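You operate a simulated robot arm through the tools that you are given. There is no shell and no other tool. Be economical: measure what you need, move in short steps, check, and stop when the job is done.

You run a simulated robot arm. Do the job below in one go: nothing can be reset, and whatever is moved stays where it is left.

Task
Check the yellow battery on the grey tester and stand it in the tray for its reading.
Fine: switch the tester off again.

Only the result counts: the job must be done as asked and must still hold three seconds after the hand-in. Knocking over, shifting, dropping, spilling or breaking anything else fails it.

Robot
A 7-joint arm with a two-finger parallel gripper, fixed in place. Base frame: the origin is at the foot of the arm, x ahead of it, y to its left, z up. Units: m, degrees, N and s.
With the tool pointing down near the work surface it reaches from about 0.24 to 0.68 m from the base axis. Its first joint turns from -66.0 to 66.0 degrees. Payload 2.4 kg.
The tool frame sits at the grasp point between the pads (the TCP): z along the fingers, y along the line on which they close. The tips reach 0.03 m beyond it. Largest opening 0.094 m; finger width 0.028, thickness 0.01; the body of the gripper, 0.05 by 0.096 m, starts 0.055 m behind the TCP.
Orientation is told as [roll, pitch, yaw] about the base's x, y, z axes, in that order, counted from this pose: with the fingers straight down and closing along the base's y, the tool's x points along the base's -x, its y along +y and its z along -z.

Tools
- The arm moves only by the tool jog_arm. Its argument "steps" is a list of rows, each an object of numbers (a shift or turn left out is 0, a gripper value left out holds the last): "dx", "dy", "dz": the shift along the base's x, y, z in m; "rx", "ry", "rz": the turn, a rotation vector about the base's x, y, z in rad; "fingers": the opening, from 0 (shut) to 1 (fully open). In form: [{"dx": .., "dy": .., "dz": .., "rx": .., "ry": .., "rz": .., "fingers": ..}, ...]. A call has 1 to 10 rows; each row is the pose to reach, as a shift and turn from the pose commanded when the call began. Each row takes 0.2 s and may step no farther than 0.05 m and 8.6 degrees from the row before; otherwise, or with a gripper value out of range, the whole call is refused. A pose out of reach is approached as far as the arm can. The call stops where the force on the tool passes 40 N (or 10 N more than at its start, if that is more) or the arm is blocked; 0.2 s more then pass. Each finger travels about 0.153 m/s and halts on what it meets, pressing with about 26 N; the grip force reading is that of the motor and also rises with nothing between the fingers. The clock runs only during rows and for 0.2 s after the last one: add rows that repeat a pose to give the fingers time. The reply holds the time, the measured pose of the TCP, the force on the tool along the base axes, the opening and the grip force, in the units named above and with some noise, with the torque about the TCP (base axes, N m) and any sound that the robot's microphone picked up.
- Cameras (640 x 400 px; columns grow to the right, rows downward): "scene" is fixed at [0.0768, 0.4907, 1.4612]; the picture's right is [-0.58, -0.81, 0.00], its down [-0.35, 0.25, -0.90] and it looks along [0.73, -0.52, -0.43] (base axes); focal length 303 px, centre (320, 200). "wrist" rides on the gripper at [0.076, 0.014, -0.102] in the tool frame; the picture's right is [-0.18, 0.98, 0.00], its down [-0.75, -0.14, -0.64] and it looks along [-0.63, -0.12, 0.77] (tool axes); focal length 243 px, centre (320, 200). There is no depth. A picture from a camera that has moved, and an enlarged one, comes with that camera's place and axes in the base frame and with its lens. The place of the scene camera against the robot may be out by one fixed shift of up to 0.025 m in any direction.
- snapshot(camera): a new picture of that camera. It takes no simulated time.
- inspect(camera, box): a new picture of the part [left, top, right, bottom] of that camera's present view, enlarged. It takes no simulated time.
- finish_job(): hands the job in; it is judged then, once.

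Work in short steps. Places have to be worked out from the pictures, the camera data and where the tool is seen: move nearer, look again, correct. Check each grasp and each placing, and mend what went wrong. You have 120 turns and 64 pictures in all, those below and enlarged ones among them. Open the gripper and draw the arm clear of the work before you hand the job in, unless the task says otherwise; then end with one line.

The tools are called as a command line: name --argument value ..., lists and objects as JSON in quotes. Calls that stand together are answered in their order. jog_arm: Moves the arm, as the interface text tells. Its arguments: {"type":"object","properties":{"steps":{"type":"array","items":{"type":"object","properties":{"dx":{"type":"number"},"dy":{"type":"number"},"dz":{"type":"number"},"rx":{"type":"number"},"ry":{"type":"number"},"rz":{"type":"number"},"fingers":{"type":"number"}}}}},"required":["steps"]} The other tools are called the same way: snapshot (camera) takes a picture; inspect (camera, box) takes an enlarged picture of a part of a camera's view; finish_job () hands the job in.

At the start:

```text
time_s: 0.0
position: [0.3891, 0.2355, 1.28]
orientation: [0.0, 0.0, 0.0]
wrist_force: [0.3, -0.2, 0.2]
moment: [0.01, -0.01, 0.01]
opening: 0.0941
finger_force: 0.1
```

scene: 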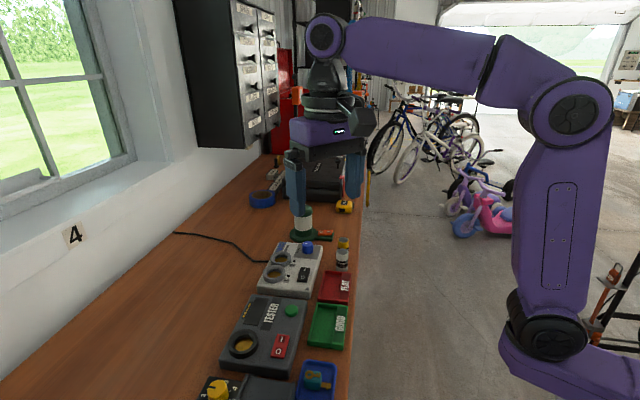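
wrist: 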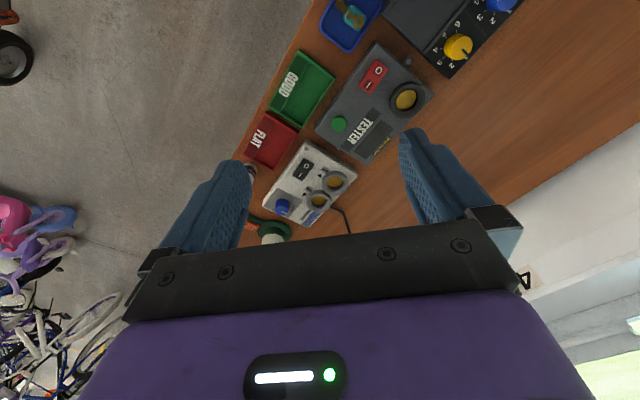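

The bench shows a dark grey tester, a lighter box, red FLAT and green GOOD trays, and a small battery near the light box. I'll enlarge both views to identify the parts.

inspect --camera "scene" --box '[200, 200, 380, 400]'

inspect --camera "wrist" --box '[220, 0, 540, 250]'

```text
2.00 times, centred on (290, 300) of scene
camera zoom: at [0.0768, 0.4907, 1.4612], right [-0.58, -0.81, 0.0], down [-0.35, 0.25, -0.9], along [0.73, -0.52, -0.43], focal length 606 px, centre (380, 0)
```

zoom: 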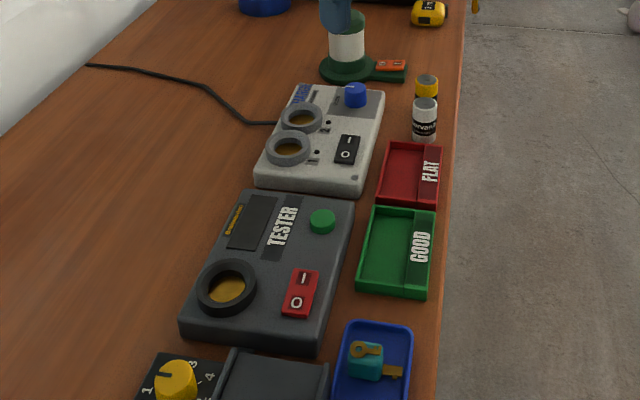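

```text
1.60 times, centred on (380, 125) of wrist
camera zoom: at [0.3121, 0.2483, 1.3811], right [0.18, 0.98, 0.0], down [0.75, -0.14, 0.64], along [0.63, -0.12, -0.77], focal length 388 px, centre (224, 320)
```

zoom: 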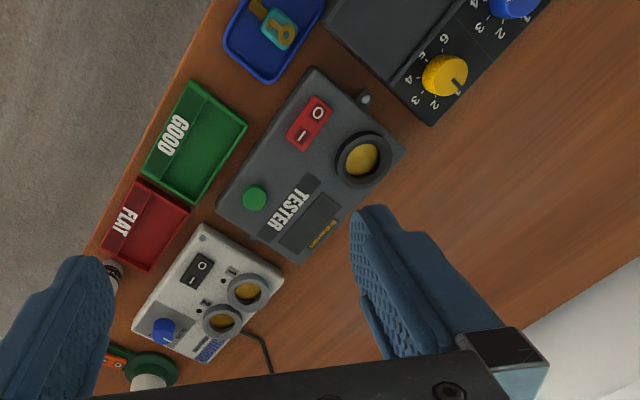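

The table seems to be near z≈0.9, with the batteries near (0.63, 0.01). I'll move the wrist camera closer for a clear look, staying well above everything.

jog_arm --steps '[{"dx": 0.006, "dy": -0.037, "dz": -0.02}, {"dx": 0.012, "dy": -0.074, "dz": -0.04}, {"dx": 0.018, "dy": -0.111, "dz": -0.06}, {"dx": 0.024, "dy": -0.148, "dz": -0.08}, {"dx": 0.03, "dy": -0.185, "dz": -0.1}]'

snapshot --camera "wrist"

```text
time_s: 1.2
position: [0.4163, 0.0512, 1.1799]
orientation: [-0.1, -0.1, 0.0]
wrist_force: [0.6, 0.1, -0.7]
moment: [0.0, -0.01, 0.02]
opening: 0.0941
finger_force: 0.1
```

```text
59 pictures are left
camera wrist: at [0.3403, 0.064, 1.282], right [0.18, 0.98, 0.0], down [0.75, -0.14, 0.64], along [0.63, -0.12, -0.77], focal length 243 px, centre (320, 200)
```

wrist: 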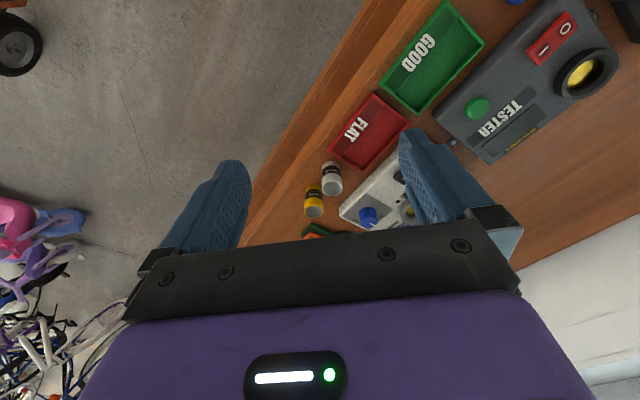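

Two standing batteries (white and yellow) are by the FLAT tray. I'll enlarge these.

inspect --camera "wrist" --box '[270, 100, 430, 250]'

inspect --camera "scene" --box '[290, 220, 370, 280]'

```text
2.67 times, centred on (350, 175) of wrist
camera zoom: at [0.3403, 0.064, 1.282], right [0.18, 0.98, 0.0], down [0.75, -0.14, 0.64], along [0.63, -0.12, -0.77], focal length 647 px, centre (240, 267)
```

zoom: 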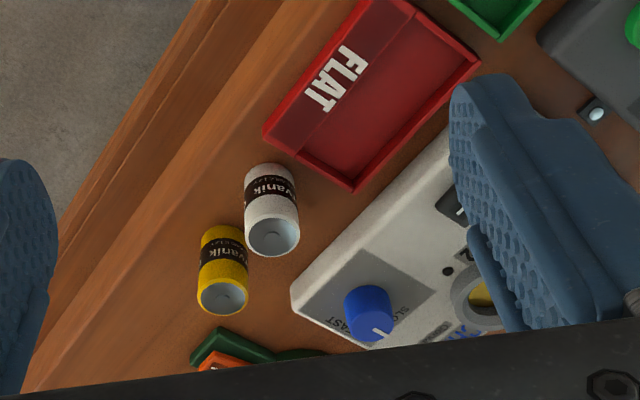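

```text
6.67 times, centred on (330, 250) of scene
camera zoom: at [0.0768, 0.4907, 1.4612], right [-0.58, -0.81, 0.0], down [-0.35, 0.25, -0.9], along [0.73, -0.52, -0.43], focal length 2019 px, centre (253, -133)
```

zoom: 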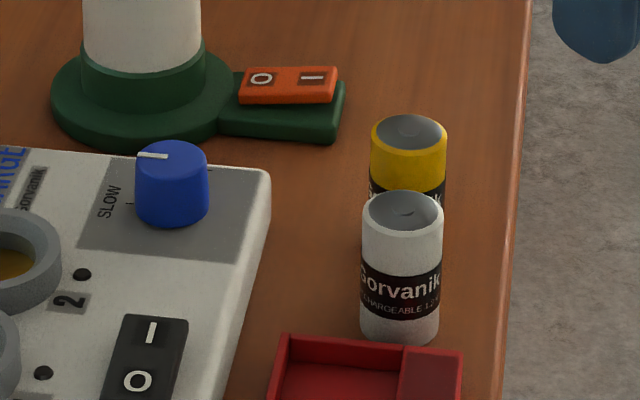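

The dark grey box labelled TESTER is the tester; the light one is a charger. Now I move over to view the tester (switch state, green cap, display).

jog_arm --steps '[{"dx": -0.02, "dy": 0.045}, {"dx": -0.04, "dy": 0.09}, {"dx": -0.06, "dy": 0.135}, {"dx": -0.08, "dy": 0.18}, {"dx": -0.1, "dy": 0.225}]'

snapshot --camera "wrist"

```text
time_s: 2.4
position: [0.3201, 0.2765, 1.1761]
orientation: [0.0, -0.1, -0.1]
wrist_force: [-1.5, 0.7, 0.1]
moment: [0.01, 0.02, -0.02]
opening: 0.0941
finger_force: 0.1
```

```text
56 pictures are left
camera wrist: at [0.2424, 0.2892, 1.2782], right [0.19, 0.98, 0.0], down [0.75, -0.14, 0.64], along [0.63, -0.12, -0.77], focal length 243 px, centre (320, 200)
```

wrist: 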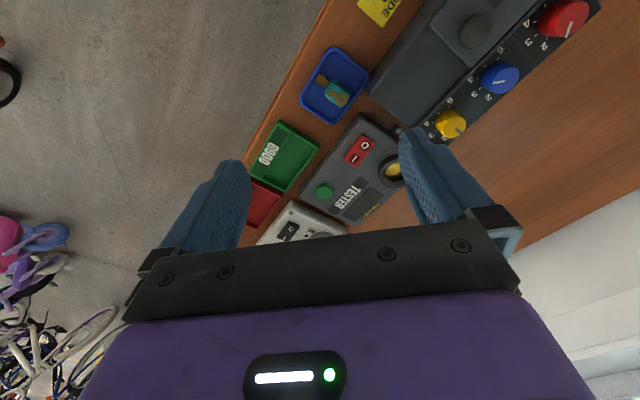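

inspect --camera "wrist" --box '[240, 100, 420, 240]'

inspect --camera "scene" --box '[210, 280, 370, 390]'

```text
2.86 times, centred on (330, 170) of wrist
camera zoom: at [0.2424, 0.2892, 1.2782], right [0.19, 0.98, 0.0], down [0.75, -0.14, 0.64], along [0.63, -0.12, -0.77], focal length 693 px, centre (291, 286)
```

zoom: 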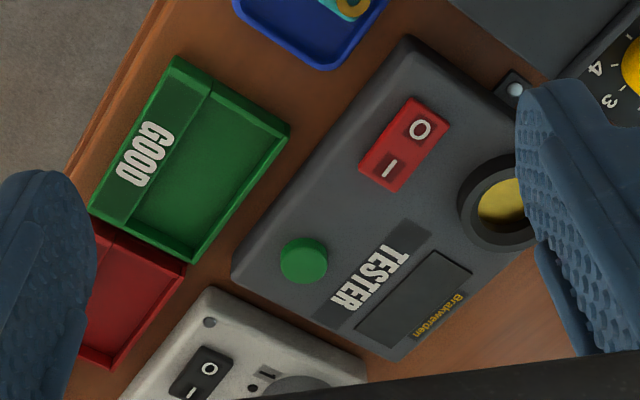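

```text
3.64 times, centred on (290, 335) of scene
camera zoom: at [0.0768, 0.4907, 1.4611], right [-0.58, -0.81, 0.0], down [-0.35, 0.25, -0.9], along [0.73, -0.53, -0.43], focal length 1101 px, centre (429, -291)
```

zoom: 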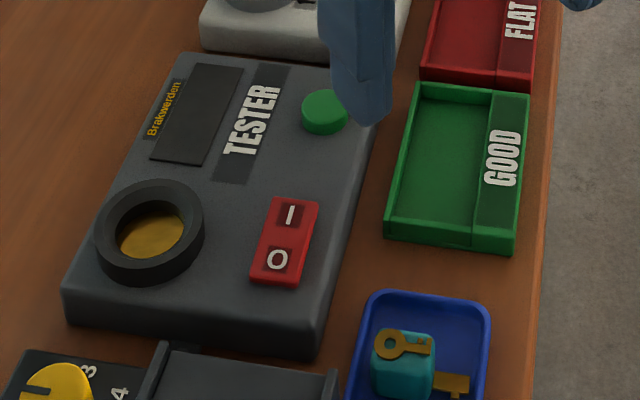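

The tester is off with a dark display; the ring socket is at about (0.467, 0.365), top z≈0.958, the rocker near (0.435, 0.315), and the green button near (0.497, 0.249). I now go toward the batteries with the tool turned −45°, so that the fingers will straddle the yellow one clear of the white one.

jog_arm --steps '[{"dx": 0.0286, "dy": -0.0286, "dz": -0.004, "rz": -0.1122, "fingers": 0.7}, {"dx": 0.0571, "dy": -0.0571, "dz": -0.008, "rz": -0.2244}, {"dx": 0.0857, "dy": -0.0857, "dz": -0.012, "rz": -0.3366}, {"dx": 0.1143, "dy": -0.1143, "dz": -0.016, "rz": -0.4488}, {"dx": 0.1429, "dy": -0.1429, "dz": -0.02, "rz": -0.561}, {"dx": 0.1714, "dy": -0.1714, "dz": -0.024, "rz": -0.6732}, {"dx": 0.2, "dy": -0.2, "dz": -0.028, "rz": -0.7854}]'

snapshot --camera "wrist"

```text
time_s: 4.0
position: [0.5186, 0.0757, 1.1518]
orientation: [-0.1, 0.0, -45.1]
wrist_force: [0.7, 0.4, -0.6]
moment: [0.01, 0.0, 0.0]
opening: 0.0658
finger_force: 0.1
```

```text
53 pictures are left
camera wrist: at [0.4756, 0.1377, 1.2538], right [0.83, 0.56, 0.0], down [0.43, -0.63, 0.64], along [0.36, -0.53, -0.77], focal length 243 px, centre (320, 200)
```

wrist: 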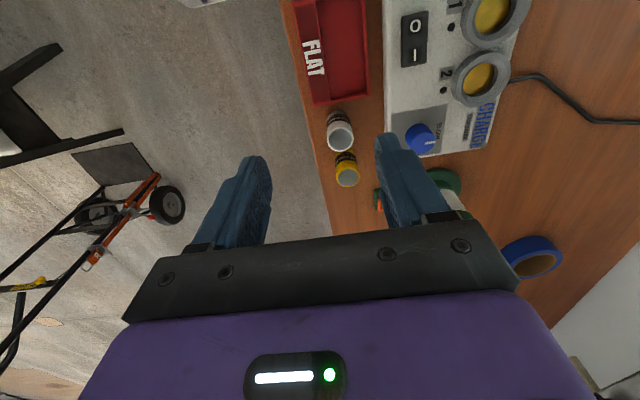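

Triangulated, the yellow battery's top is at about (0.6135, 0.001, 0.975) and the white's at about (0.570, 0.042). I move to directly above the yellow one, with the tips well over it, and look.

jog_arm --steps '[{"dx": 0.024, "dy": -0.019, "dz": -0.02}, {"dx": 0.048, "dy": -0.038, "dz": -0.04}, {"dx": 0.071, "dy": -0.056, "dz": -0.06}, {"dx": 0.095, "dy": -0.075, "dz": -0.09}]'

snapshot --camera "wrist"

inspect --camera "scene" --box '[290, 180, 390, 280]'

```text
time_s: 5.0
position: [0.6135, -0.001, 1.0619]
orientation: [0.0, 0.0, -45.0]
wrist_force: [0.4, 0.1, -1.2]
moment: [-0.02, -0.04, 0.0]
opening: 0.066
finger_force: 0.0
```

```text
52 pictures are left
camera wrist: at [0.5694, 0.061, 1.1643], right [0.83, 0.56, 0.0], down [0.43, -0.63, 0.64], along [0.36, -0.53, -0.77], focal length 243 px, centre (320, 200)
```

wrist: 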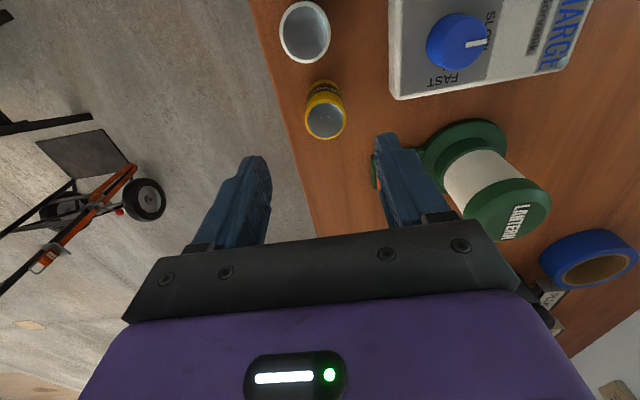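

```text
4.00 times, centred on (340, 230) of scene
camera zoom: at [0.0768, 0.4907, 1.4612], right [-0.58, -0.81, 0.0], down [-0.35, 0.25, -0.9], along [0.73, -0.52, -0.43], focal length 1211 px, centre (240, 80)
```

zoom: 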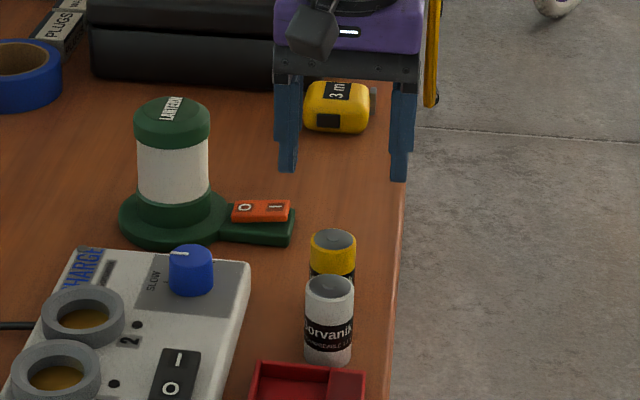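

The yellow battery is centred under the tool (0.615, 0.000, top 0.975), with fingers clear of the white one and the edge. Descend so the tips sit about 22 mm below its top.

jog_arm --steps '[{"dx": 0.001, "dy": 0.001, "dz": -0.03}, {"dx": 0.001, "dy": 0.001, "dz": -0.055}, {"dx": 0.001, "dy": 0.001, "dz": -0.079}]'

inspect --camera "scene" --box '[320, 200, 380, 270]'

snapshot --camera "wrist"

```text
time_s: 5.8
position: [0.6136, -0.0005, 0.9811]
orientation: [0.0, 0.0, -45.0]
wrist_force: [-0.4, 0.1, -0.5]
moment: [0.0, 0.0, -0.01]
opening: 0.0658
finger_force: 0.1
```

```text
5.71 times, centred on (350, 235) of scene
camera zoom: at [0.0768, 0.4907, 1.4612], right [-0.58, -0.81, 0.0], down [-0.35, 0.25, -0.9], along [0.73, -0.52, -0.43], focal length 1731 px, centre (149, 0)
```

zoom: 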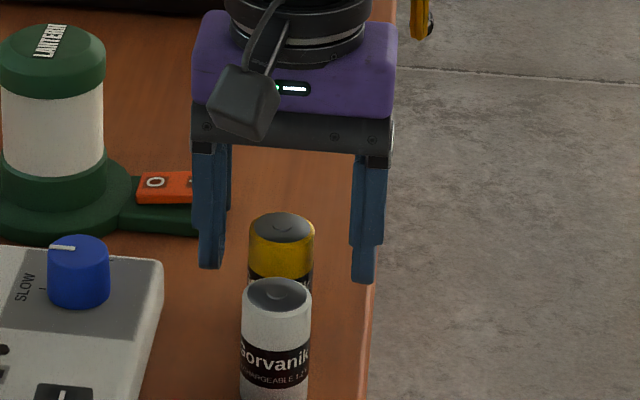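

```text
49 pictures are left
camera wrist: at [0.571, 0.0616, 1.0838], right [0.83, 0.56, 0.0], down [0.43, -0.63, 0.64], along [0.36, -0.53, -0.77], focal length 243 px, centre (320, 200)
```

wrist: 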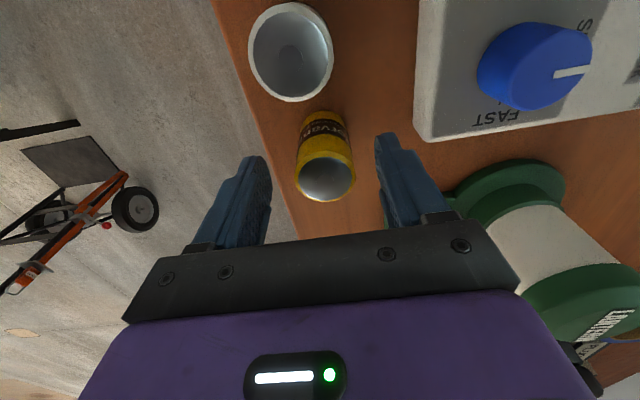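

The battery sits between the fingers. I close on it and check.

jog_arm --steps '[{"dx": 0.002, "dy": 0.0, "dz": 0, "fingers": 0.3}, {"dx": 0.002, "dz": 0, "fingers": 0.0}, {"dx": 0.002, "dz": 0, "fingers": 0.0}]'

snapshot --camera "wrist"

```text
time_s: 6.6
position: [0.6161, -0.0008, 0.9828]
orientation: [-0.1, -0.1, -45.0]
wrist_force: [-1.3, -2.6, 2.1]
moment: [-0.03, 0.02, 0.04]
opening: 0.0324
finger_force: 26.2
```

```text
48 pictures are left
camera wrist: at [0.5724, 0.0624, 1.0843], right [0.83, 0.56, 0.0], down [0.43, -0.63, 0.64], along [0.36, -0.53, -0.77], focal length 243 px, centre (320, 200)
```

wrist: 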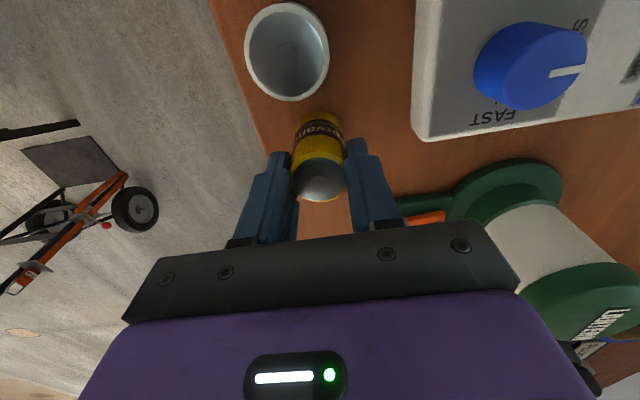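

Held firmly (0.0324 m). Lift straight up, then carry it high toward the tester socket.

jog_arm --steps '[{"dz": 0.04}, {"dz": 0.08}, {"dx": -0.019, "dy": 0.044, "dz": 0.09}, {"dx": -0.038, "dy": 0.088, "dz": 0.1}, {"dx": -0.057, "dy": 0.132, "dz": 0.1}, {"dx": -0.076, "dy": 0.176, "dz": 0.1}, {"dx": -0.095, "dy": 0.22, "dz": 0.1}, {"dx": -0.114, "dy": 0.264, "dz": 0.1}, {"dx": -0.133, "dy": 0.308, "dz": 0.1}]'

snapshot --camera "wrist"

```text
time_s: 8.6
position: [0.483, 0.3088, 1.0813]
orientation: [0.0, 0.0, -45.0]
wrist_force: [0.4, -0.3, -2.2]
moment: [0.0, 0.0, 0.01]
opening: 0.032
finger_force: 25.9
```

```text
47 pictures are left
camera wrist: at [0.4398, 0.3713, 1.1838], right [0.83, 0.56, 0.0], down [0.43, -0.63, 0.64], along [0.36, -0.53, -0.77], focal length 243 px, centre (320, 200)
```

wrist: 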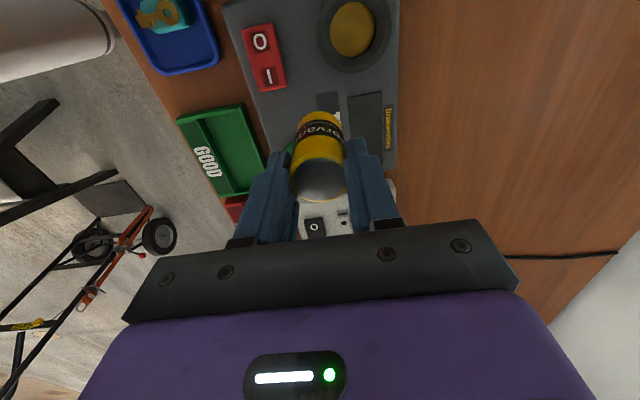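

inspect --camera "wrist" --box '[230, 0, 400, 106]'

```text
3.76 times, centred on (315, 53) of wrist
camera zoom: at [0.4398, 0.3713, 1.1838], right [0.83, 0.56, 0.0], down [0.43, -0.63, 0.64], along [0.36, -0.53, -0.77], focal length 913 px, centre (339, 753)
```

zoom: 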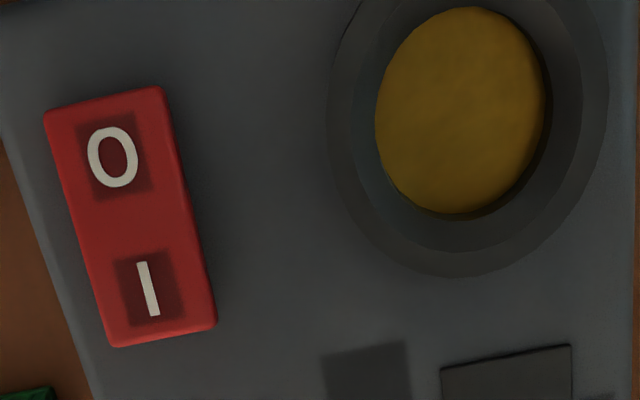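

The socket is a funnel-like ring centred near (0.471, 0.3685), floor about 37 mm wide, battery 32 mm. I move above it and look again.

jog_arm --steps '[{"dx": -0.006, "dy": 0.03, "dz": 0}, {"dx": -0.012, "dy": 0.0597, "dz": 0}, {"dx": -0.012, "dy": 0.0597, "dz": -0.02}]'

inspect --camera "wrist" --box '[230, 20, 430, 220]'

inspect --camera "scene" --box '[200, 270, 300, 370]'

```text
time_s: 9.4
position: [0.4725, 0.3711, 1.0615]
orientation: [-0.1, 0.0, -45.0]
wrist_force: [0.2, 0.4, -1.1]
moment: [-0.02, -0.01, 0.01]
opening: 0.0322
finger_force: 26.4
```

```text
2.00 times, centred on (330, 120) of wrist
camera zoom: at [0.4284, 0.4331, 1.1637], right [0.83, 0.56, 0.0], down [0.43, -0.63, 0.64], along [0.36, -0.53, -0.77], focal length 485 px, centre (300, 360)
```

zoom: 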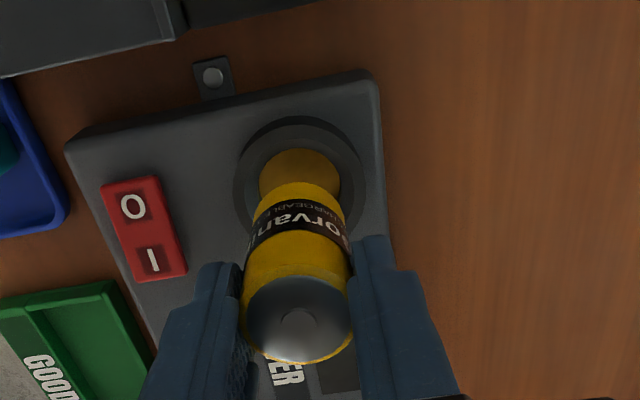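

```text
4.00 times, centred on (250, 320) of scene
camera zoom: at [0.0768, 0.4907, 1.4611], right [-0.58, -0.81, 0.0], down [-0.35, 0.25, -0.9], along [0.73, -0.52, -0.43], focal length 1211 px, centre (600, -280)
```

zoom: 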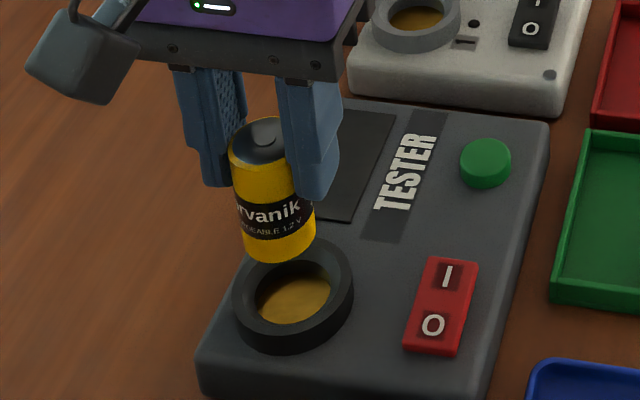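

Ring and battery line up within about 1 mm in the wrist view. I lower slowly into the socket.

jog_arm --steps '[{"dx": 0, "dz": -0.01}, {"dz": -0.02}, {"dz": -0.03}, {"dz": -0.035}, {"dz": -0.04}, {"dz": -0.044}]'

inspect --camera "scene" --box '[200, 270, 300, 370]'

```text
time_s: 10.8
position: [0.4716, 0.3671, 1.0191]
orientation: [0.0, 0.0, -45.0]
wrist_force: [1.2, -0.7, -0.8]
moment: [0.0, -0.06, 0.01]
opening: 0.0322
finger_force: 25.7
```

```text
4.00 times, centred on (250, 320) of scene
camera zoom: at [0.0768, 0.4907, 1.4611], right [-0.58, -0.81, 0.0], down [-0.35, 0.25, -0.9], along [0.73, -0.52, -0.43], focal length 1211 px, centre (600, -280)
```

zoom: 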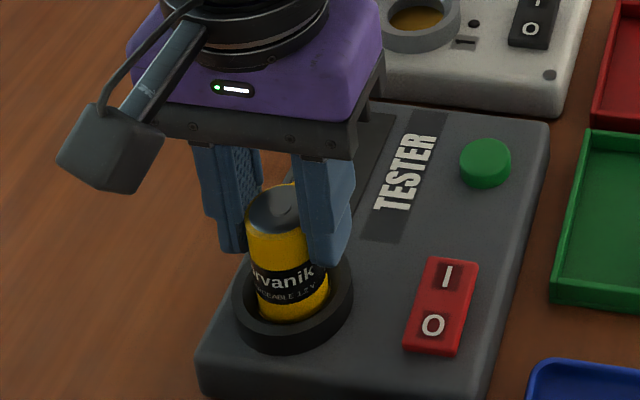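

It is entering the ring without contact force. Continue in small steps until it seats.

jog_arm --steps '[{"dz": -0.004}, {"dz": -0.008}, {"dz": -0.011}, {"dz": -0.014}]'

inspect --camera "scene" --box '[200, 270, 300, 370]'

```text
time_s: 11.8
position: [0.4715, 0.3692, 1.0052]
orientation: [0.2, 0.0, -45.1]
wrist_force: [1.8, 0.3, 24.3]
moment: [-0.09, 0.1, 0.12]
opening: 0.0321
finger_force: 26.0
```

```text
4.00 times, centred on (250, 320) of scene
camera zoom: at [0.0764, 0.4904, 1.4613], right [-0.58, -0.81, 0.0], down [-0.35, 0.25, -0.9], along [0.73, -0.52, -0.43], focal length 1211 px, centre (600, -280)
```

zoom: 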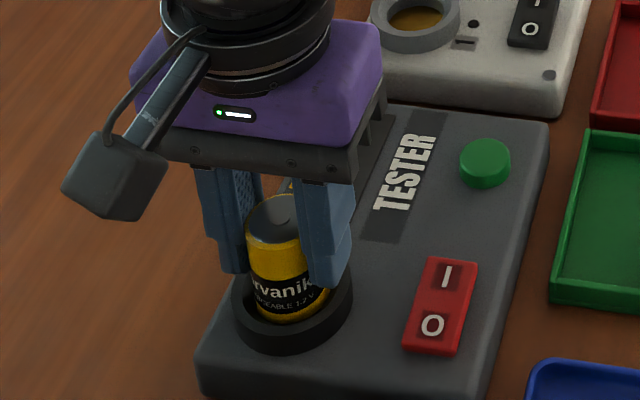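

24 N of upward force at bottom z≈0.942: it's touching the socket floor. I relax 2 mm and release, then lift clear.

jog_arm --steps '[{"dz": 0.002}, {"dz": 0.002, "fingers": 0.45}, {"dz": 0.002, "fingers": 0.6}, {"dz": 0.002, "fingers": 0.7}]'

inspect --camera "scene" --box '[200, 270, 300, 370]'

inspect --camera "wrist" --box '[210, 20, 410, 220]'

```text
time_s: 12.8
position: [0.4707, 0.3686, 1.0064]
orientation: [0.0, 0.1, -45.0]
wrist_force: [0.4, -0.4, 0.3]
moment: [0.03, 0.01, 0.01]
opening: 0.0656
finger_force: 0.1
```

```text
4.00 times, centred on (250, 320) of scene
camera zoom: at [0.0768, 0.4907, 1.4612], right [-0.58, -0.81, 0.0], down [-0.35, 0.25, -0.9], along [0.73, -0.52, -0.43], focal length 1211 px, centre (600, -280)
```

zoom: 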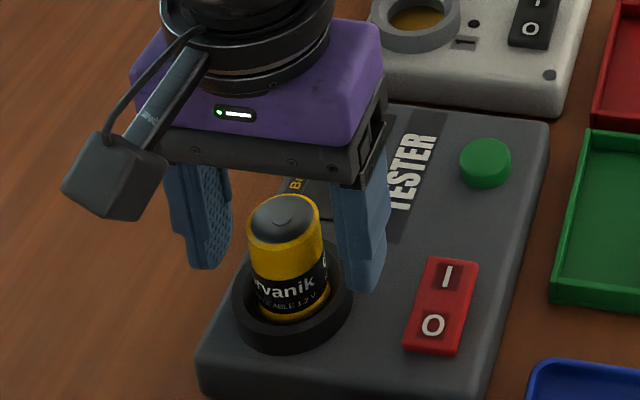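

```text
2.00 times, centred on (310, 120) of wrist
camera zoom: at [0.4275, 0.432, 1.1084], right [0.83, 0.56, 0.0], down [0.43, -0.63, 0.64], along [0.36, -0.53, -0.77], focal length 485 px, centre (340, 360)
```

zoom: 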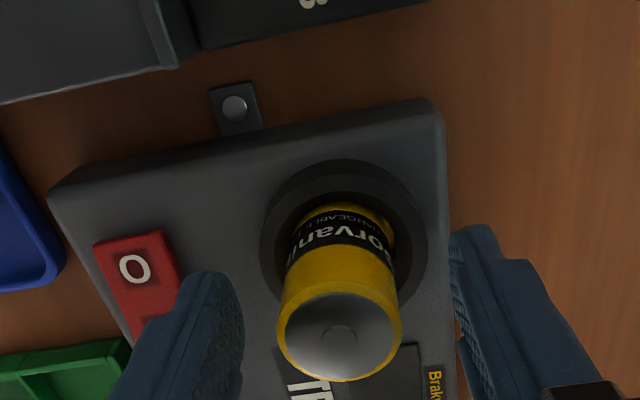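

The battery stands seated in the socket. I lift clear, shut the fingers and go over the "I" end of the red rocker, estimated at (0.44, 0.299).

jog_arm --steps '[{"dz": 0.04}, {"dz": 0.07}, {"dx": -0.0155, "dy": -0.035, "dz": 0.07, "fingers": 0.3}, {"dx": -0.0305, "dy": -0.07, "dz": 0.06, "fingers": 0}, {"dx": -0.0305, "dy": -0.07, "dz": 0.03}, {"dx": -0.0305, "dy": -0.07, "dz": 0.024}]'

snapshot --camera "wrist"

inspect --camera "scene" --box '[210, 270, 310, 370]'

```text
time_s: 14.2
position: [0.4406, 0.2978, 1.0305]
orientation: [0.0, 0.0, -45.1]
wrist_force: [0.6, -0.3, 0.0]
moment: [0.01, -0.01, -0.01]
opening: 0.0
finger_force: 26.5
```

```text
39 pictures are left
camera wrist: at [0.3966, 0.3605, 1.1327], right [0.83, 0.56, 0.0], down [0.43, -0.63, 0.64], along [0.36, -0.53, -0.77], focal length 243 px, centre (320, 200)
```

wrist: 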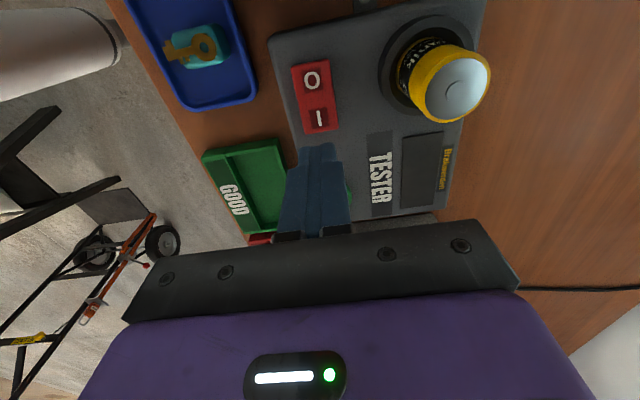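

```text
4.00 times, centred on (260, 320) of scene
camera zoom: at [0.0768, 0.4907, 1.4612], right [-0.58, -0.81, 0.0], down [-0.35, 0.25, -0.9], along [0.73, -0.52, -0.43], focal length 1211 px, centre (560, -280)
```

zoom: 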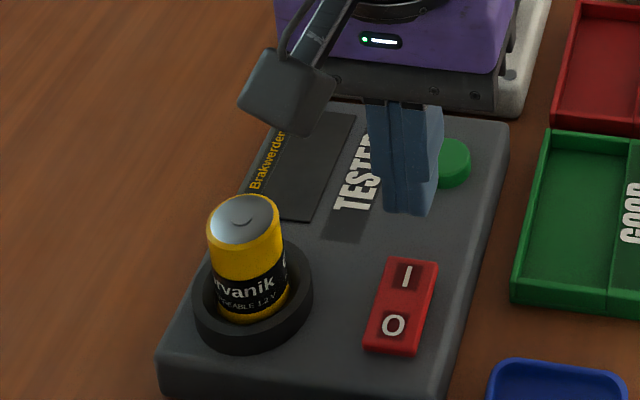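

The closed fingertip is over the "I" half of the rocker (mark about 9 mm behind the tool centre). I press down gently.

jog_arm --steps '[{"dz": -0.015}, {"dz": -0.03}, {"dz": -0.036}, {"dz": -0.04}]'

```text
time_s: 15.2
position: [0.4401, 0.2993, 0.9918]
orientation: [0.0, 0.0, -45.0]
wrist_force: [1.1, -0.8, 0.7]
moment: [-0.05, -0.03, 0.02]
opening: 0.0
finger_force: 26.1
```

No contact yet at tip z≈0.962. Continue down in small steps.

jog_arm --steps '[{"dz": -0.003}, {"dz": -0.006}, {"dz": -0.009}, {"dz": -0.011}]'

inspect --camera "scene" --box '[210, 270, 310, 370]'

```text
time_s: 15.8
position: [0.4402, 0.2983, 0.9893]
orientation: [0.2, 0.0, -45.0]
wrist_force: [-2.1, -1.7, 4.3]
moment: [0.01, 0.09, 0.04]
opening: 0.0
finger_force: 25.7
stopped in row 2: the force on the tool passed its limit at 47 N (the readings are from after the stop); the commanded pose is now the measured one
```

```text
4.00 times, centred on (260, 320) of scene
camera zoom: at [0.0767, 0.4906, 1.4612], right [-0.58, -0.81, 0.0], down [-0.35, 0.25, -0.9], along [0.73, -0.52, -0.43], focal length 1211 px, centre (560, -280)
```

zoom: 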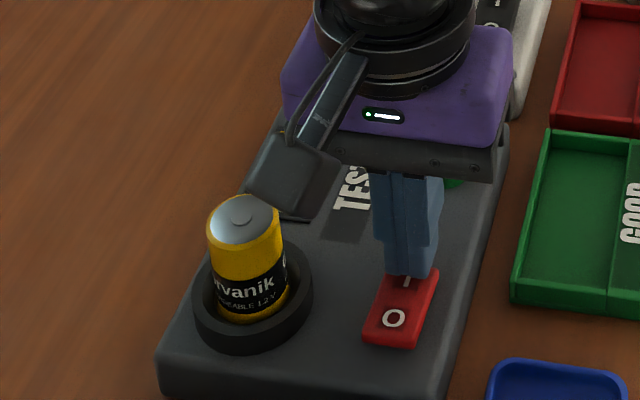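

Contact at tip z≈0.959; the "O" end looks higher now. I lift and look at the switch and display.

jog_arm --steps '[{"dz": 0.03}, {"dz": 0.07}, {"dx": 0.0, "dy": 0.0, "dz": 0.1}]'

inspect --camera "scene" --box '[210, 270, 310, 370]'

snapshot --camera "wrist"

```text
time_s: 16.6
position: [0.4396, 0.3007, 1.0899]
orientation: [0.1, -0.1, -45.0]
wrist_force: [-0.2, 0.4, 0.5]
moment: [0.02, 0.0, -0.01]
opening: 0.0001
finger_force: 25.8
```

```text
4.00 times, centred on (260, 320) of scene
camera zoom: at [0.0768, 0.4907, 1.4612], right [-0.58, -0.81, 0.0], down [-0.35, 0.25, -0.9], along [0.73, -0.52, -0.43], focal length 1211 px, centre (560, -280)
```

zoom: 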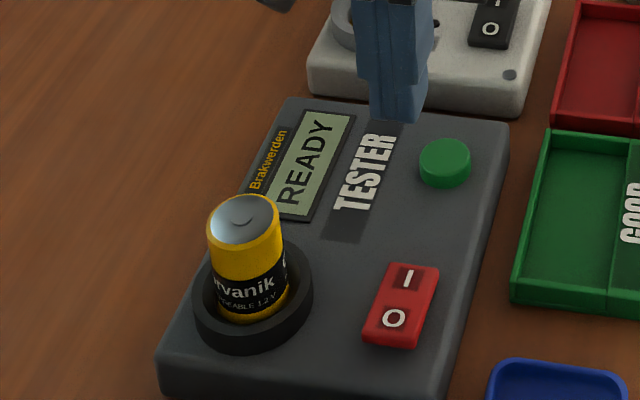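

```text
35 pictures are left
camera wrist: at [0.3963, 0.3627, 1.1916], right [0.83, 0.56, 0.0], down [0.43, -0.63, 0.64], along [0.36, -0.53, -0.77], focal length 243 px, centre (320, 200)
```

wrist: 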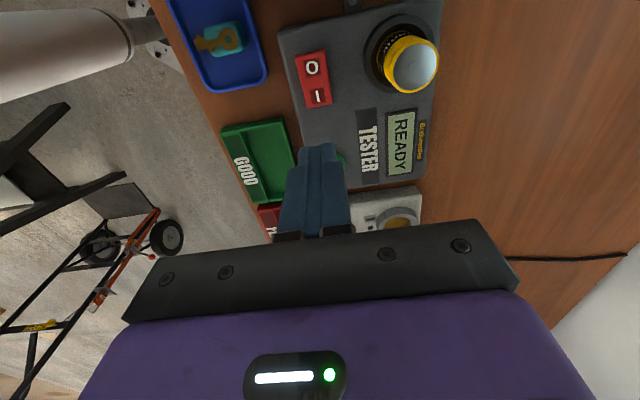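

The tester is on and shows READY, so the test button needs a press. I move past the green button to see it ahead of the fingertip and fix its position.

jog_arm --steps '[{"dx": 0.037, "dy": -0.032}, {"dx": 0.074, "dy": -0.064, "dz": 0}, {"dx": 0.074, "dy": -0.081, "dz": -0.03}]'

inspect --camera "wrist" --box '[220, 50, 420, 200]'

```text
time_s: 17.4
position: [0.513, 0.2187, 1.0573]
orientation: [0.2, 0.0, -45.0]
wrist_force: [0.1, 0.5, 0.9]
moment: [-0.02, 0.01, -0.02]
opening: 0.0002
finger_force: 26.3
```

```text
2.67 times, centred on (320, 125) of wrist
camera zoom: at [0.4703, 0.2806, 1.1597], right [0.83, 0.56, 0.0], down [0.43, -0.63, 0.64], along [0.36, -0.53, -0.77], focal length 647 px, centre (320, 400)
```

zoom: 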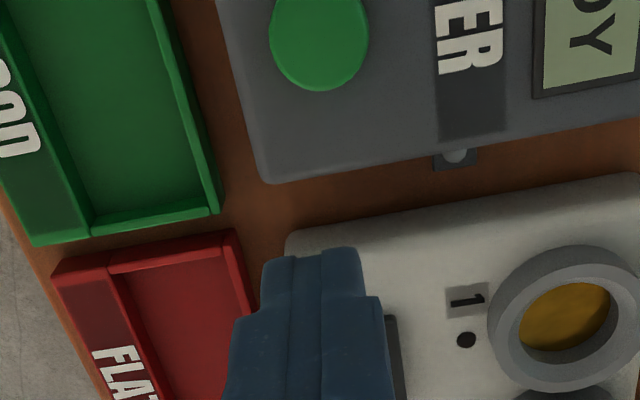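

The button centre is at (0.490, 0.252). I move over it and go down until just above.

jog_arm --steps '[{"dx": -0.0225, "dy": 0.033}, {"dx": -0.0225, "dy": 0.033, "dz": -0.03}, {"dx": -0.0225, "dy": 0.033, "dz": -0.055}, {"dx": -0.0225, "dy": 0.033, "dz": -0.062}]'

inspect --camera "scene" --box '[210, 270, 310, 370]'

```text
time_s: 18.4
position: [0.4923, 0.2509, 0.9945]
orientation: [0.1, 0.0, -45.1]
wrist_force: [-0.1, 0.1, 0.6]
moment: [-0.03, -0.01, -0.02]
opening: 0.0
finger_force: 26.2
```

```text
4.00 times, centred on (260, 320) of scene
camera zoom: at [0.0768, 0.4907, 1.4612], right [-0.58, -0.81, 0.0], down [-0.35, 0.25, -0.9], along [0.73, -0.52, -0.43], focal length 1211 px, centre (560, -280)
```

zoom: 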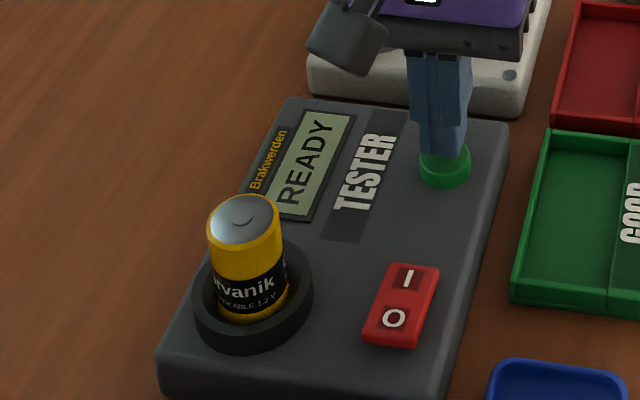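

Tip is just above the button. Press in 1.5–2 mm steps.

jog_arm --steps '[{"dz": -0.003}, {"dz": -0.005}, {"dz": -0.007}, {"dz": -0.009}, {"dz": -0.011}, {"dz": -0.013}]'

inspect --camera "scene" --box '[210, 270, 310, 370]'

```text
time_s: 19.8
position: [0.4933, 0.25, 0.9843]
orientation: [0.2, 0.0, -44.9]
wrist_force: [-0.9, -0.6, 7.3]
moment: [-0.04, 0.06, -0.02]
opening: 0.0
finger_force: 26.0
heard: click
```

```text
4.00 times, centred on (260, 320) of scene
camera zoom: at [0.0766, 0.4906, 1.4612], right [-0.58, -0.81, 0.0], down [-0.35, 0.25, -0.9], along [0.73, -0.52, -0.43], focal length 1211 px, centre (560, -280)
```

zoom: 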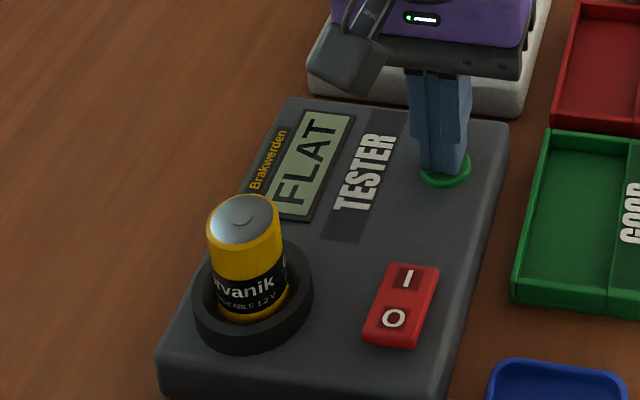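

A click, and the reading is FLAT. I lift off the button and check the reading remains.

jog_arm --steps '[{"dz": 0.03}, {"dz": 0.06}, {"dz": 0.09}, {"dz": 0.09}, {"dz": 0.09}]'

inspect --camera "scene" --box '[210, 250, 370, 370]'

```text
time_s: 21.0
position: [0.4933, 0.2505, 1.0748]
orientation: [0.2, -0.1, -45.0]
wrist_force: [1.0, -0.2, 0.4]
moment: [-0.06, -0.05, -0.01]
opening: 0.0
finger_force: 25.7
```

```text
3.33 times, centred on (290, 310) of scene
camera zoom: at [0.0768, 0.4907, 1.4612], right [-0.58, -0.81, 0.0], down [-0.35, 0.25, -0.9], along [0.73, -0.52, -0.43], focal length 1010 px, centre (420, -167)
```

zoom: 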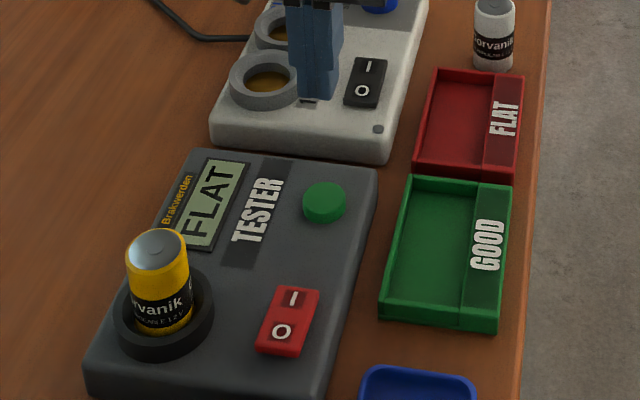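

FLAT is confirmed, so the battery belongs in the red tray. I return above the battery with open fingers.

jog_arm --steps '[{"dx": -0.0075, "dy": 0.0395, "dz": 0.01, "fingers": 0.7}, {"dx": -0.015, "dy": 0.079, "dz": 0.01}, {"dx": -0.0225, "dy": 0.1185, "dz": 0.01}, {"dx": -0.0225, "dy": 0.1185, "dz": -0.01}]'

snapshot --camera "wrist"

```text
time_s: 22.0
position: [0.469, 0.3709, 1.0623]
orientation: [0.2, 0.0, -45.0]
wrist_force: [-0.4, 0.3, 0.0]
moment: [0.0, -0.02, 0.02]
opening: 0.066
finger_force: 0.0
```

```text
30 pictures are left
camera wrist: at [0.4257, 0.4334, 1.165], right [0.83, 0.56, 0.0], down [0.43, -0.63, 0.64], along [0.36, -0.53, -0.77], focal length 243 px, centre (320, 200)
```

wrist: 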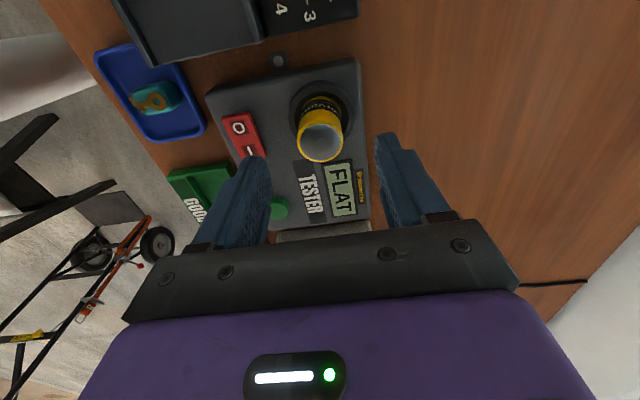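

The battery top sits at about (0.473, 0.365). I descend around it at the same height as when released and grip.

jog_arm --steps '[{"dx": 0.002, "dy": -0.004, "dz": -0.025}, {"dx": 0.002, "dy": -0.004, "dz": -0.05}, {"dx": 0.002, "dy": -0.004, "dz": -0.057}, {"dx": 0.002, "dy": -0.004, "dz": -0.057, "fingers": 0.4}, {"dx": 0.002, "dy": -0.004, "dz": -0.057, "fingers": 0}, {"dx": 0.002, "dy": -0.004, "dz": -0.057, "fingers": 0}]'

snapshot --camera "wrist"

```text
time_s: 23.4
position: [0.4719, 0.3651, 1.007]
orientation: [0.2, 0.0, -45.1]
wrist_force: [3.1, 1.8, -0.6]
moment: [0.1, -0.14, 0.0]
opening: 0.0327
finger_force: 26.3
```

```text
29 pictures are left
camera wrist: at [0.4285, 0.4283, 1.1089], right [0.83, 0.56, 0.0], down [0.43, -0.63, 0.64], along [0.36, -0.53, -0.77], focal length 243 px, centre (320, 200)
```

wrist: 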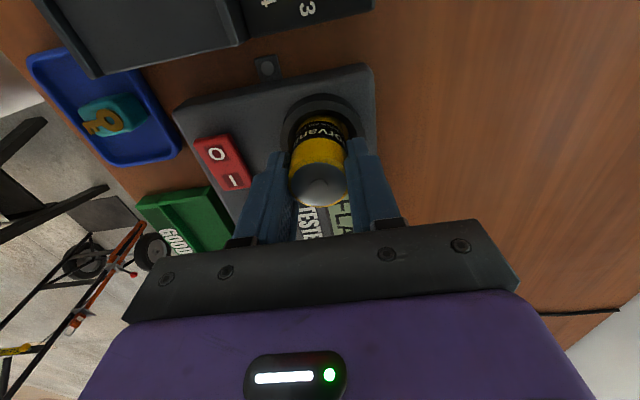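

Gripped again. I lift it out and carry it toward the FLAT tray, stopping a bit beyond so that the tray is visible ahead of the battery.

jog_arm --steps '[{"dz": 0.04}, {"dz": 0.08}, {"dx": 0.013, "dy": -0.0425, "dz": 0.1}, {"dx": 0.026, "dy": -0.085, "dz": 0.1}, {"dx": 0.039, "dy": -0.1275, "dz": 0.1}, {"dx": 0.052, "dy": -0.17, "dz": 0.1}, {"dx": 0.065, "dy": -0.2125, "dz": 0.1}, {"dx": 0.078, "dy": -0.255, "dz": 0.1}, {"dx": 0.089, "dy": -0.297, "dz": 0.1}]'

inspect --camera "wrist" --box '[220, 0, 420, 200]'

```text
time_s: 25.4
position: [0.5599, 0.0681, 1.1072]
orientation: [0.2, 0.0, -45.0]
wrist_force: [-0.5, 0.3, -1.1]
moment: [-0.02, 0.0, 0.01]
opening: 0.0323
finger_force: 25.9
```

```text
2.00 times, centred on (320, 100) of wrist
camera zoom: at [0.5164, 0.1303, 1.2106], right [0.83, 0.56, 0.0], down [0.43, -0.63, 0.64], along [0.36, -0.53, -0.77], focal length 485 px, centre (320, 400)
```

zoom: 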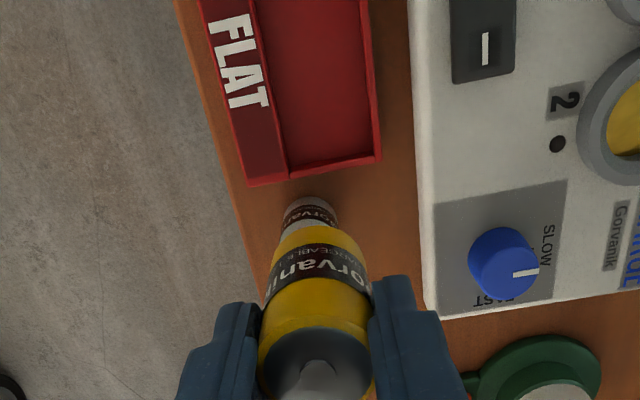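

The tray's inner floor is about 44 mm wide and centred on a line through (0.526, 0.114). I move over it and lower to about 25 mm above the rim.

jog_arm --steps '[{"dx": -0.017, "dy": 0.023}, {"dx": -0.0343, "dy": 0.0463}, {"dx": -0.0343, "dy": 0.0463, "dz": -0.03}, {"dx": -0.0343, "dy": 0.0463, "dz": -0.055}]'

inspect --camera "wrist" --box '[220, 40, 420, 240]'

inspect --camera "scene" --box '[270, 230, 370, 330]'

```text
time_s: 26.4
position: [0.5249, 0.1142, 1.0512]
orientation: [0.2, 0.0, -45.0]
wrist_force: [-0.9, 0.3, -1.1]
moment: [-0.01, -0.02, -0.02]
opening: 0.0322
finger_force: 25.8
```

```text
2.00 times, centred on (320, 140) of wrist
camera zoom: at [0.4813, 0.1769, 1.1538], right [0.83, 0.56, 0.0], down [0.43, -0.63, 0.64], along [0.36, -0.53, -0.77], focal length 485 px, centre (320, 320)
```

zoom: 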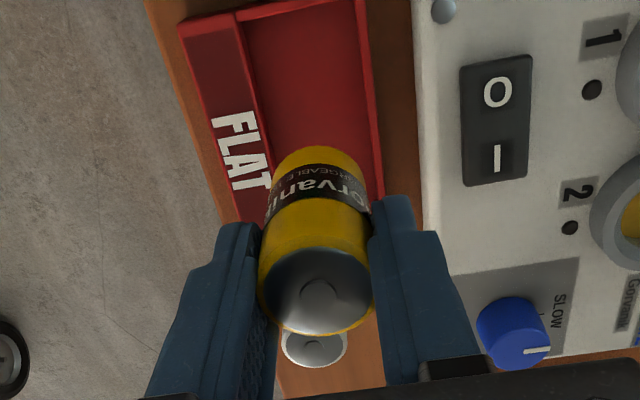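

```text
4.00 times, centred on (320, 280) of scene
camera zoom: at [0.0768, 0.4907, 1.4612], right [-0.58, -0.81, 0.0], down [-0.35, 0.25, -0.9], along [0.73, -0.52, -0.43], focal length 1211 px, centre (320, -120)
```

zoom: 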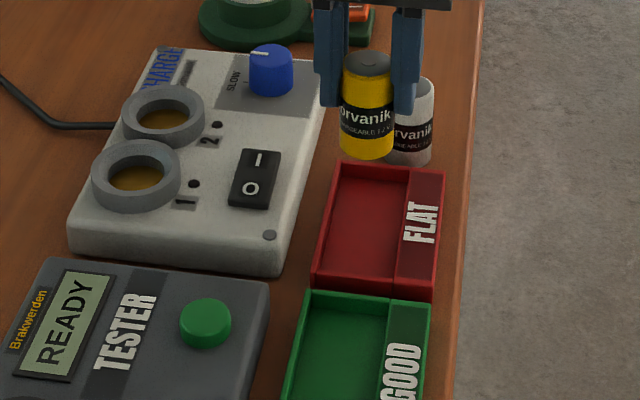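

Centred in the tray within about 1 mm. Descend, slowing near the tray floor.

jog_arm --steps '[{"dz": -0.02}, {"dz": -0.04}, {"dz": -0.048}, {"dz": -0.053}, {"dz": -0.057}]'

inspect --camera "scene" --box '[270, 230, 370, 330]'

```text
time_s: 27.6
position: [0.5254, 0.1159, 0.9938]
orientation: [0.2, -0.1, -45.1]
wrist_force: [-0.3, 0.0, -1.2]
moment: [-0.01, -0.02, 0.0]
opening: 0.0323
finger_force: 25.9
```

```text
4.00 times, centred on (320, 280) of scene
camera zoom: at [0.0768, 0.4907, 1.4612], right [-0.58, -0.81, 0.0], down [-0.35, 0.25, -0.9], along [0.73, -0.52, -0.43], focal length 1211 px, centre (320, -120)
```

zoom: 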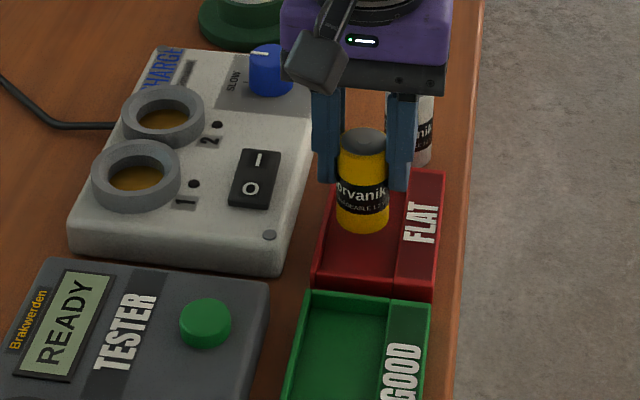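

It's inside the tray walls with no contact yet. A few more small steps down.

jog_arm --steps '[{"dz": -0.002}, {"dz": -0.004}, {"dz": -0.006}, {"dz": -0.007}, {"dz": -0.007}]'

```text
time_s: 28.8
position: [0.5264, 0.1151, 0.9875]
orientation: [0.2, 0.0, -44.9]
wrist_force: [-0.7, -0.1, -1.5]
moment: [-0.02, 0.02, -0.02]
opening: 0.0323
finger_force: 26.2
```

jog_arm --steps '[{"dz": -0.002}, {"dz": -0.003}, {"dz": -0.004}, {"dz": -0.004}]'

inspect --camera "scene" --box '[310, 240, 370, 310]'

```text
time_s: 29.8
position: [0.5255, 0.1158, 0.9835]
orientation: [0.1, -0.1, -45.0]
wrist_force: [0.0, 0.1, -1.5]
moment: [-0.01, 0.0, -0.01]
opening: 0.0321
finger_force: 25.6
```

```text
5.71 times, centred on (340, 275) of scene
camera zoom: at [0.0768, 0.4907, 1.4612], right [-0.58, -0.81, 0.0], down [-0.35, 0.25, -0.9], along [0.73, -0.52, -0.43], focal length 1731 px, centre (206, -229)
```

zoom: 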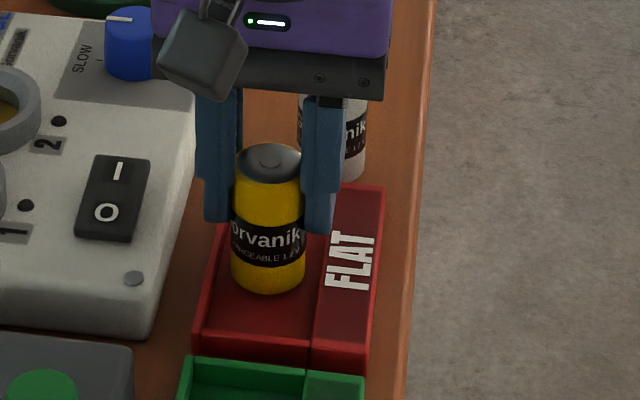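

Still no contact. Continue 1 mm at a time.

jog_arm --steps '[{"dz": -0.001}, {"dz": -0.002}, {"dz": -0.003}, {"dz": -0.003}]'

```text
time_s: 30.8
position: [0.5249, 0.1145, 0.9807]
orientation: [0.2, -0.1, -44.9]
wrist_force: [-0.1, 0.7, -1.3]
moment: [0.0, 0.04, 0.01]
opening: 0.0324
finger_force: 26.3
```

jog_arm --steps '[{"dz": -0.001}, {"dz": -0.002}, {"dz": -0.003}, {"dz": -0.003}]'

inspect --camera "scene" --box '[310, 240, 370, 310]'

```text
time_s: 31.8
position: [0.5268, 0.1159, 0.9782]
orientation: [0.3, -0.1, -44.9]
wrist_force: [-3.2, 1.5, 24.2]
moment: [-0.24, 0.21, -0.03]
opening: 0.0325
finger_force: 25.9
```

```text
5.71 times, centred on (340, 275) of scene
camera zoom: at [0.0763, 0.4906, 1.4612], right [-0.58, -0.81, 0.0], down [-0.35, 0.25, -0.9], along [0.73, -0.52, -0.43], focal length 1731 px, centre (206, -229)
```

zoom: 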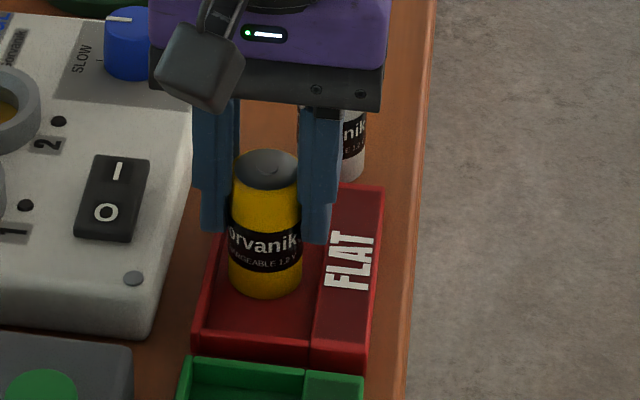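

Contact (24 N): it stands on the tray floor. I relax slightly and open modestly.

jog_arm --steps '[{"dz": 0.0015}, {"dz": 0.0015}, {"dz": 0.0015, "fingers": 0.4}, {"dz": 0.0015, "fingers": 0.5}, {"dz": 0.0015, "fingers": 0.55}]'

inspect --camera "scene" --box '[310, 240, 370, 310]'

```text
time_s: 33.0
position: [0.5261, 0.1151, 0.9798]
orientation: [0.1, 0.0, -45.1]
wrist_force: [0.2, -0.3, -0.2]
moment: [-0.03, 0.0, 0.01]
opening: 0.0516
finger_force: 0.0
```

```text
5.71 times, centred on (340, 275) of scene
camera zoom: at [0.0768, 0.4907, 1.4612], right [-0.58, -0.81, 0.0], down [-0.35, 0.25, -0.9], along [0.73, -0.52, -0.43], focal length 1731 px, centre (206, -229)
```

zoom: 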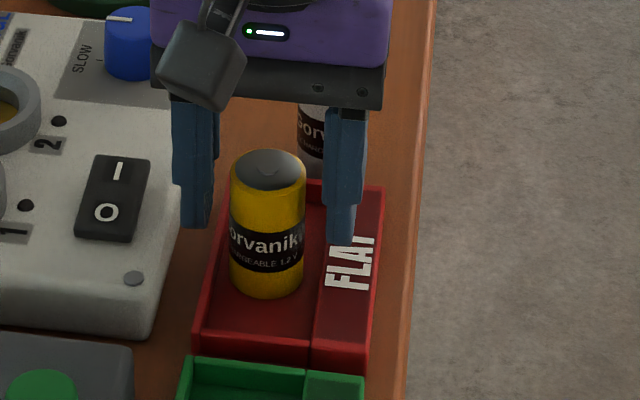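

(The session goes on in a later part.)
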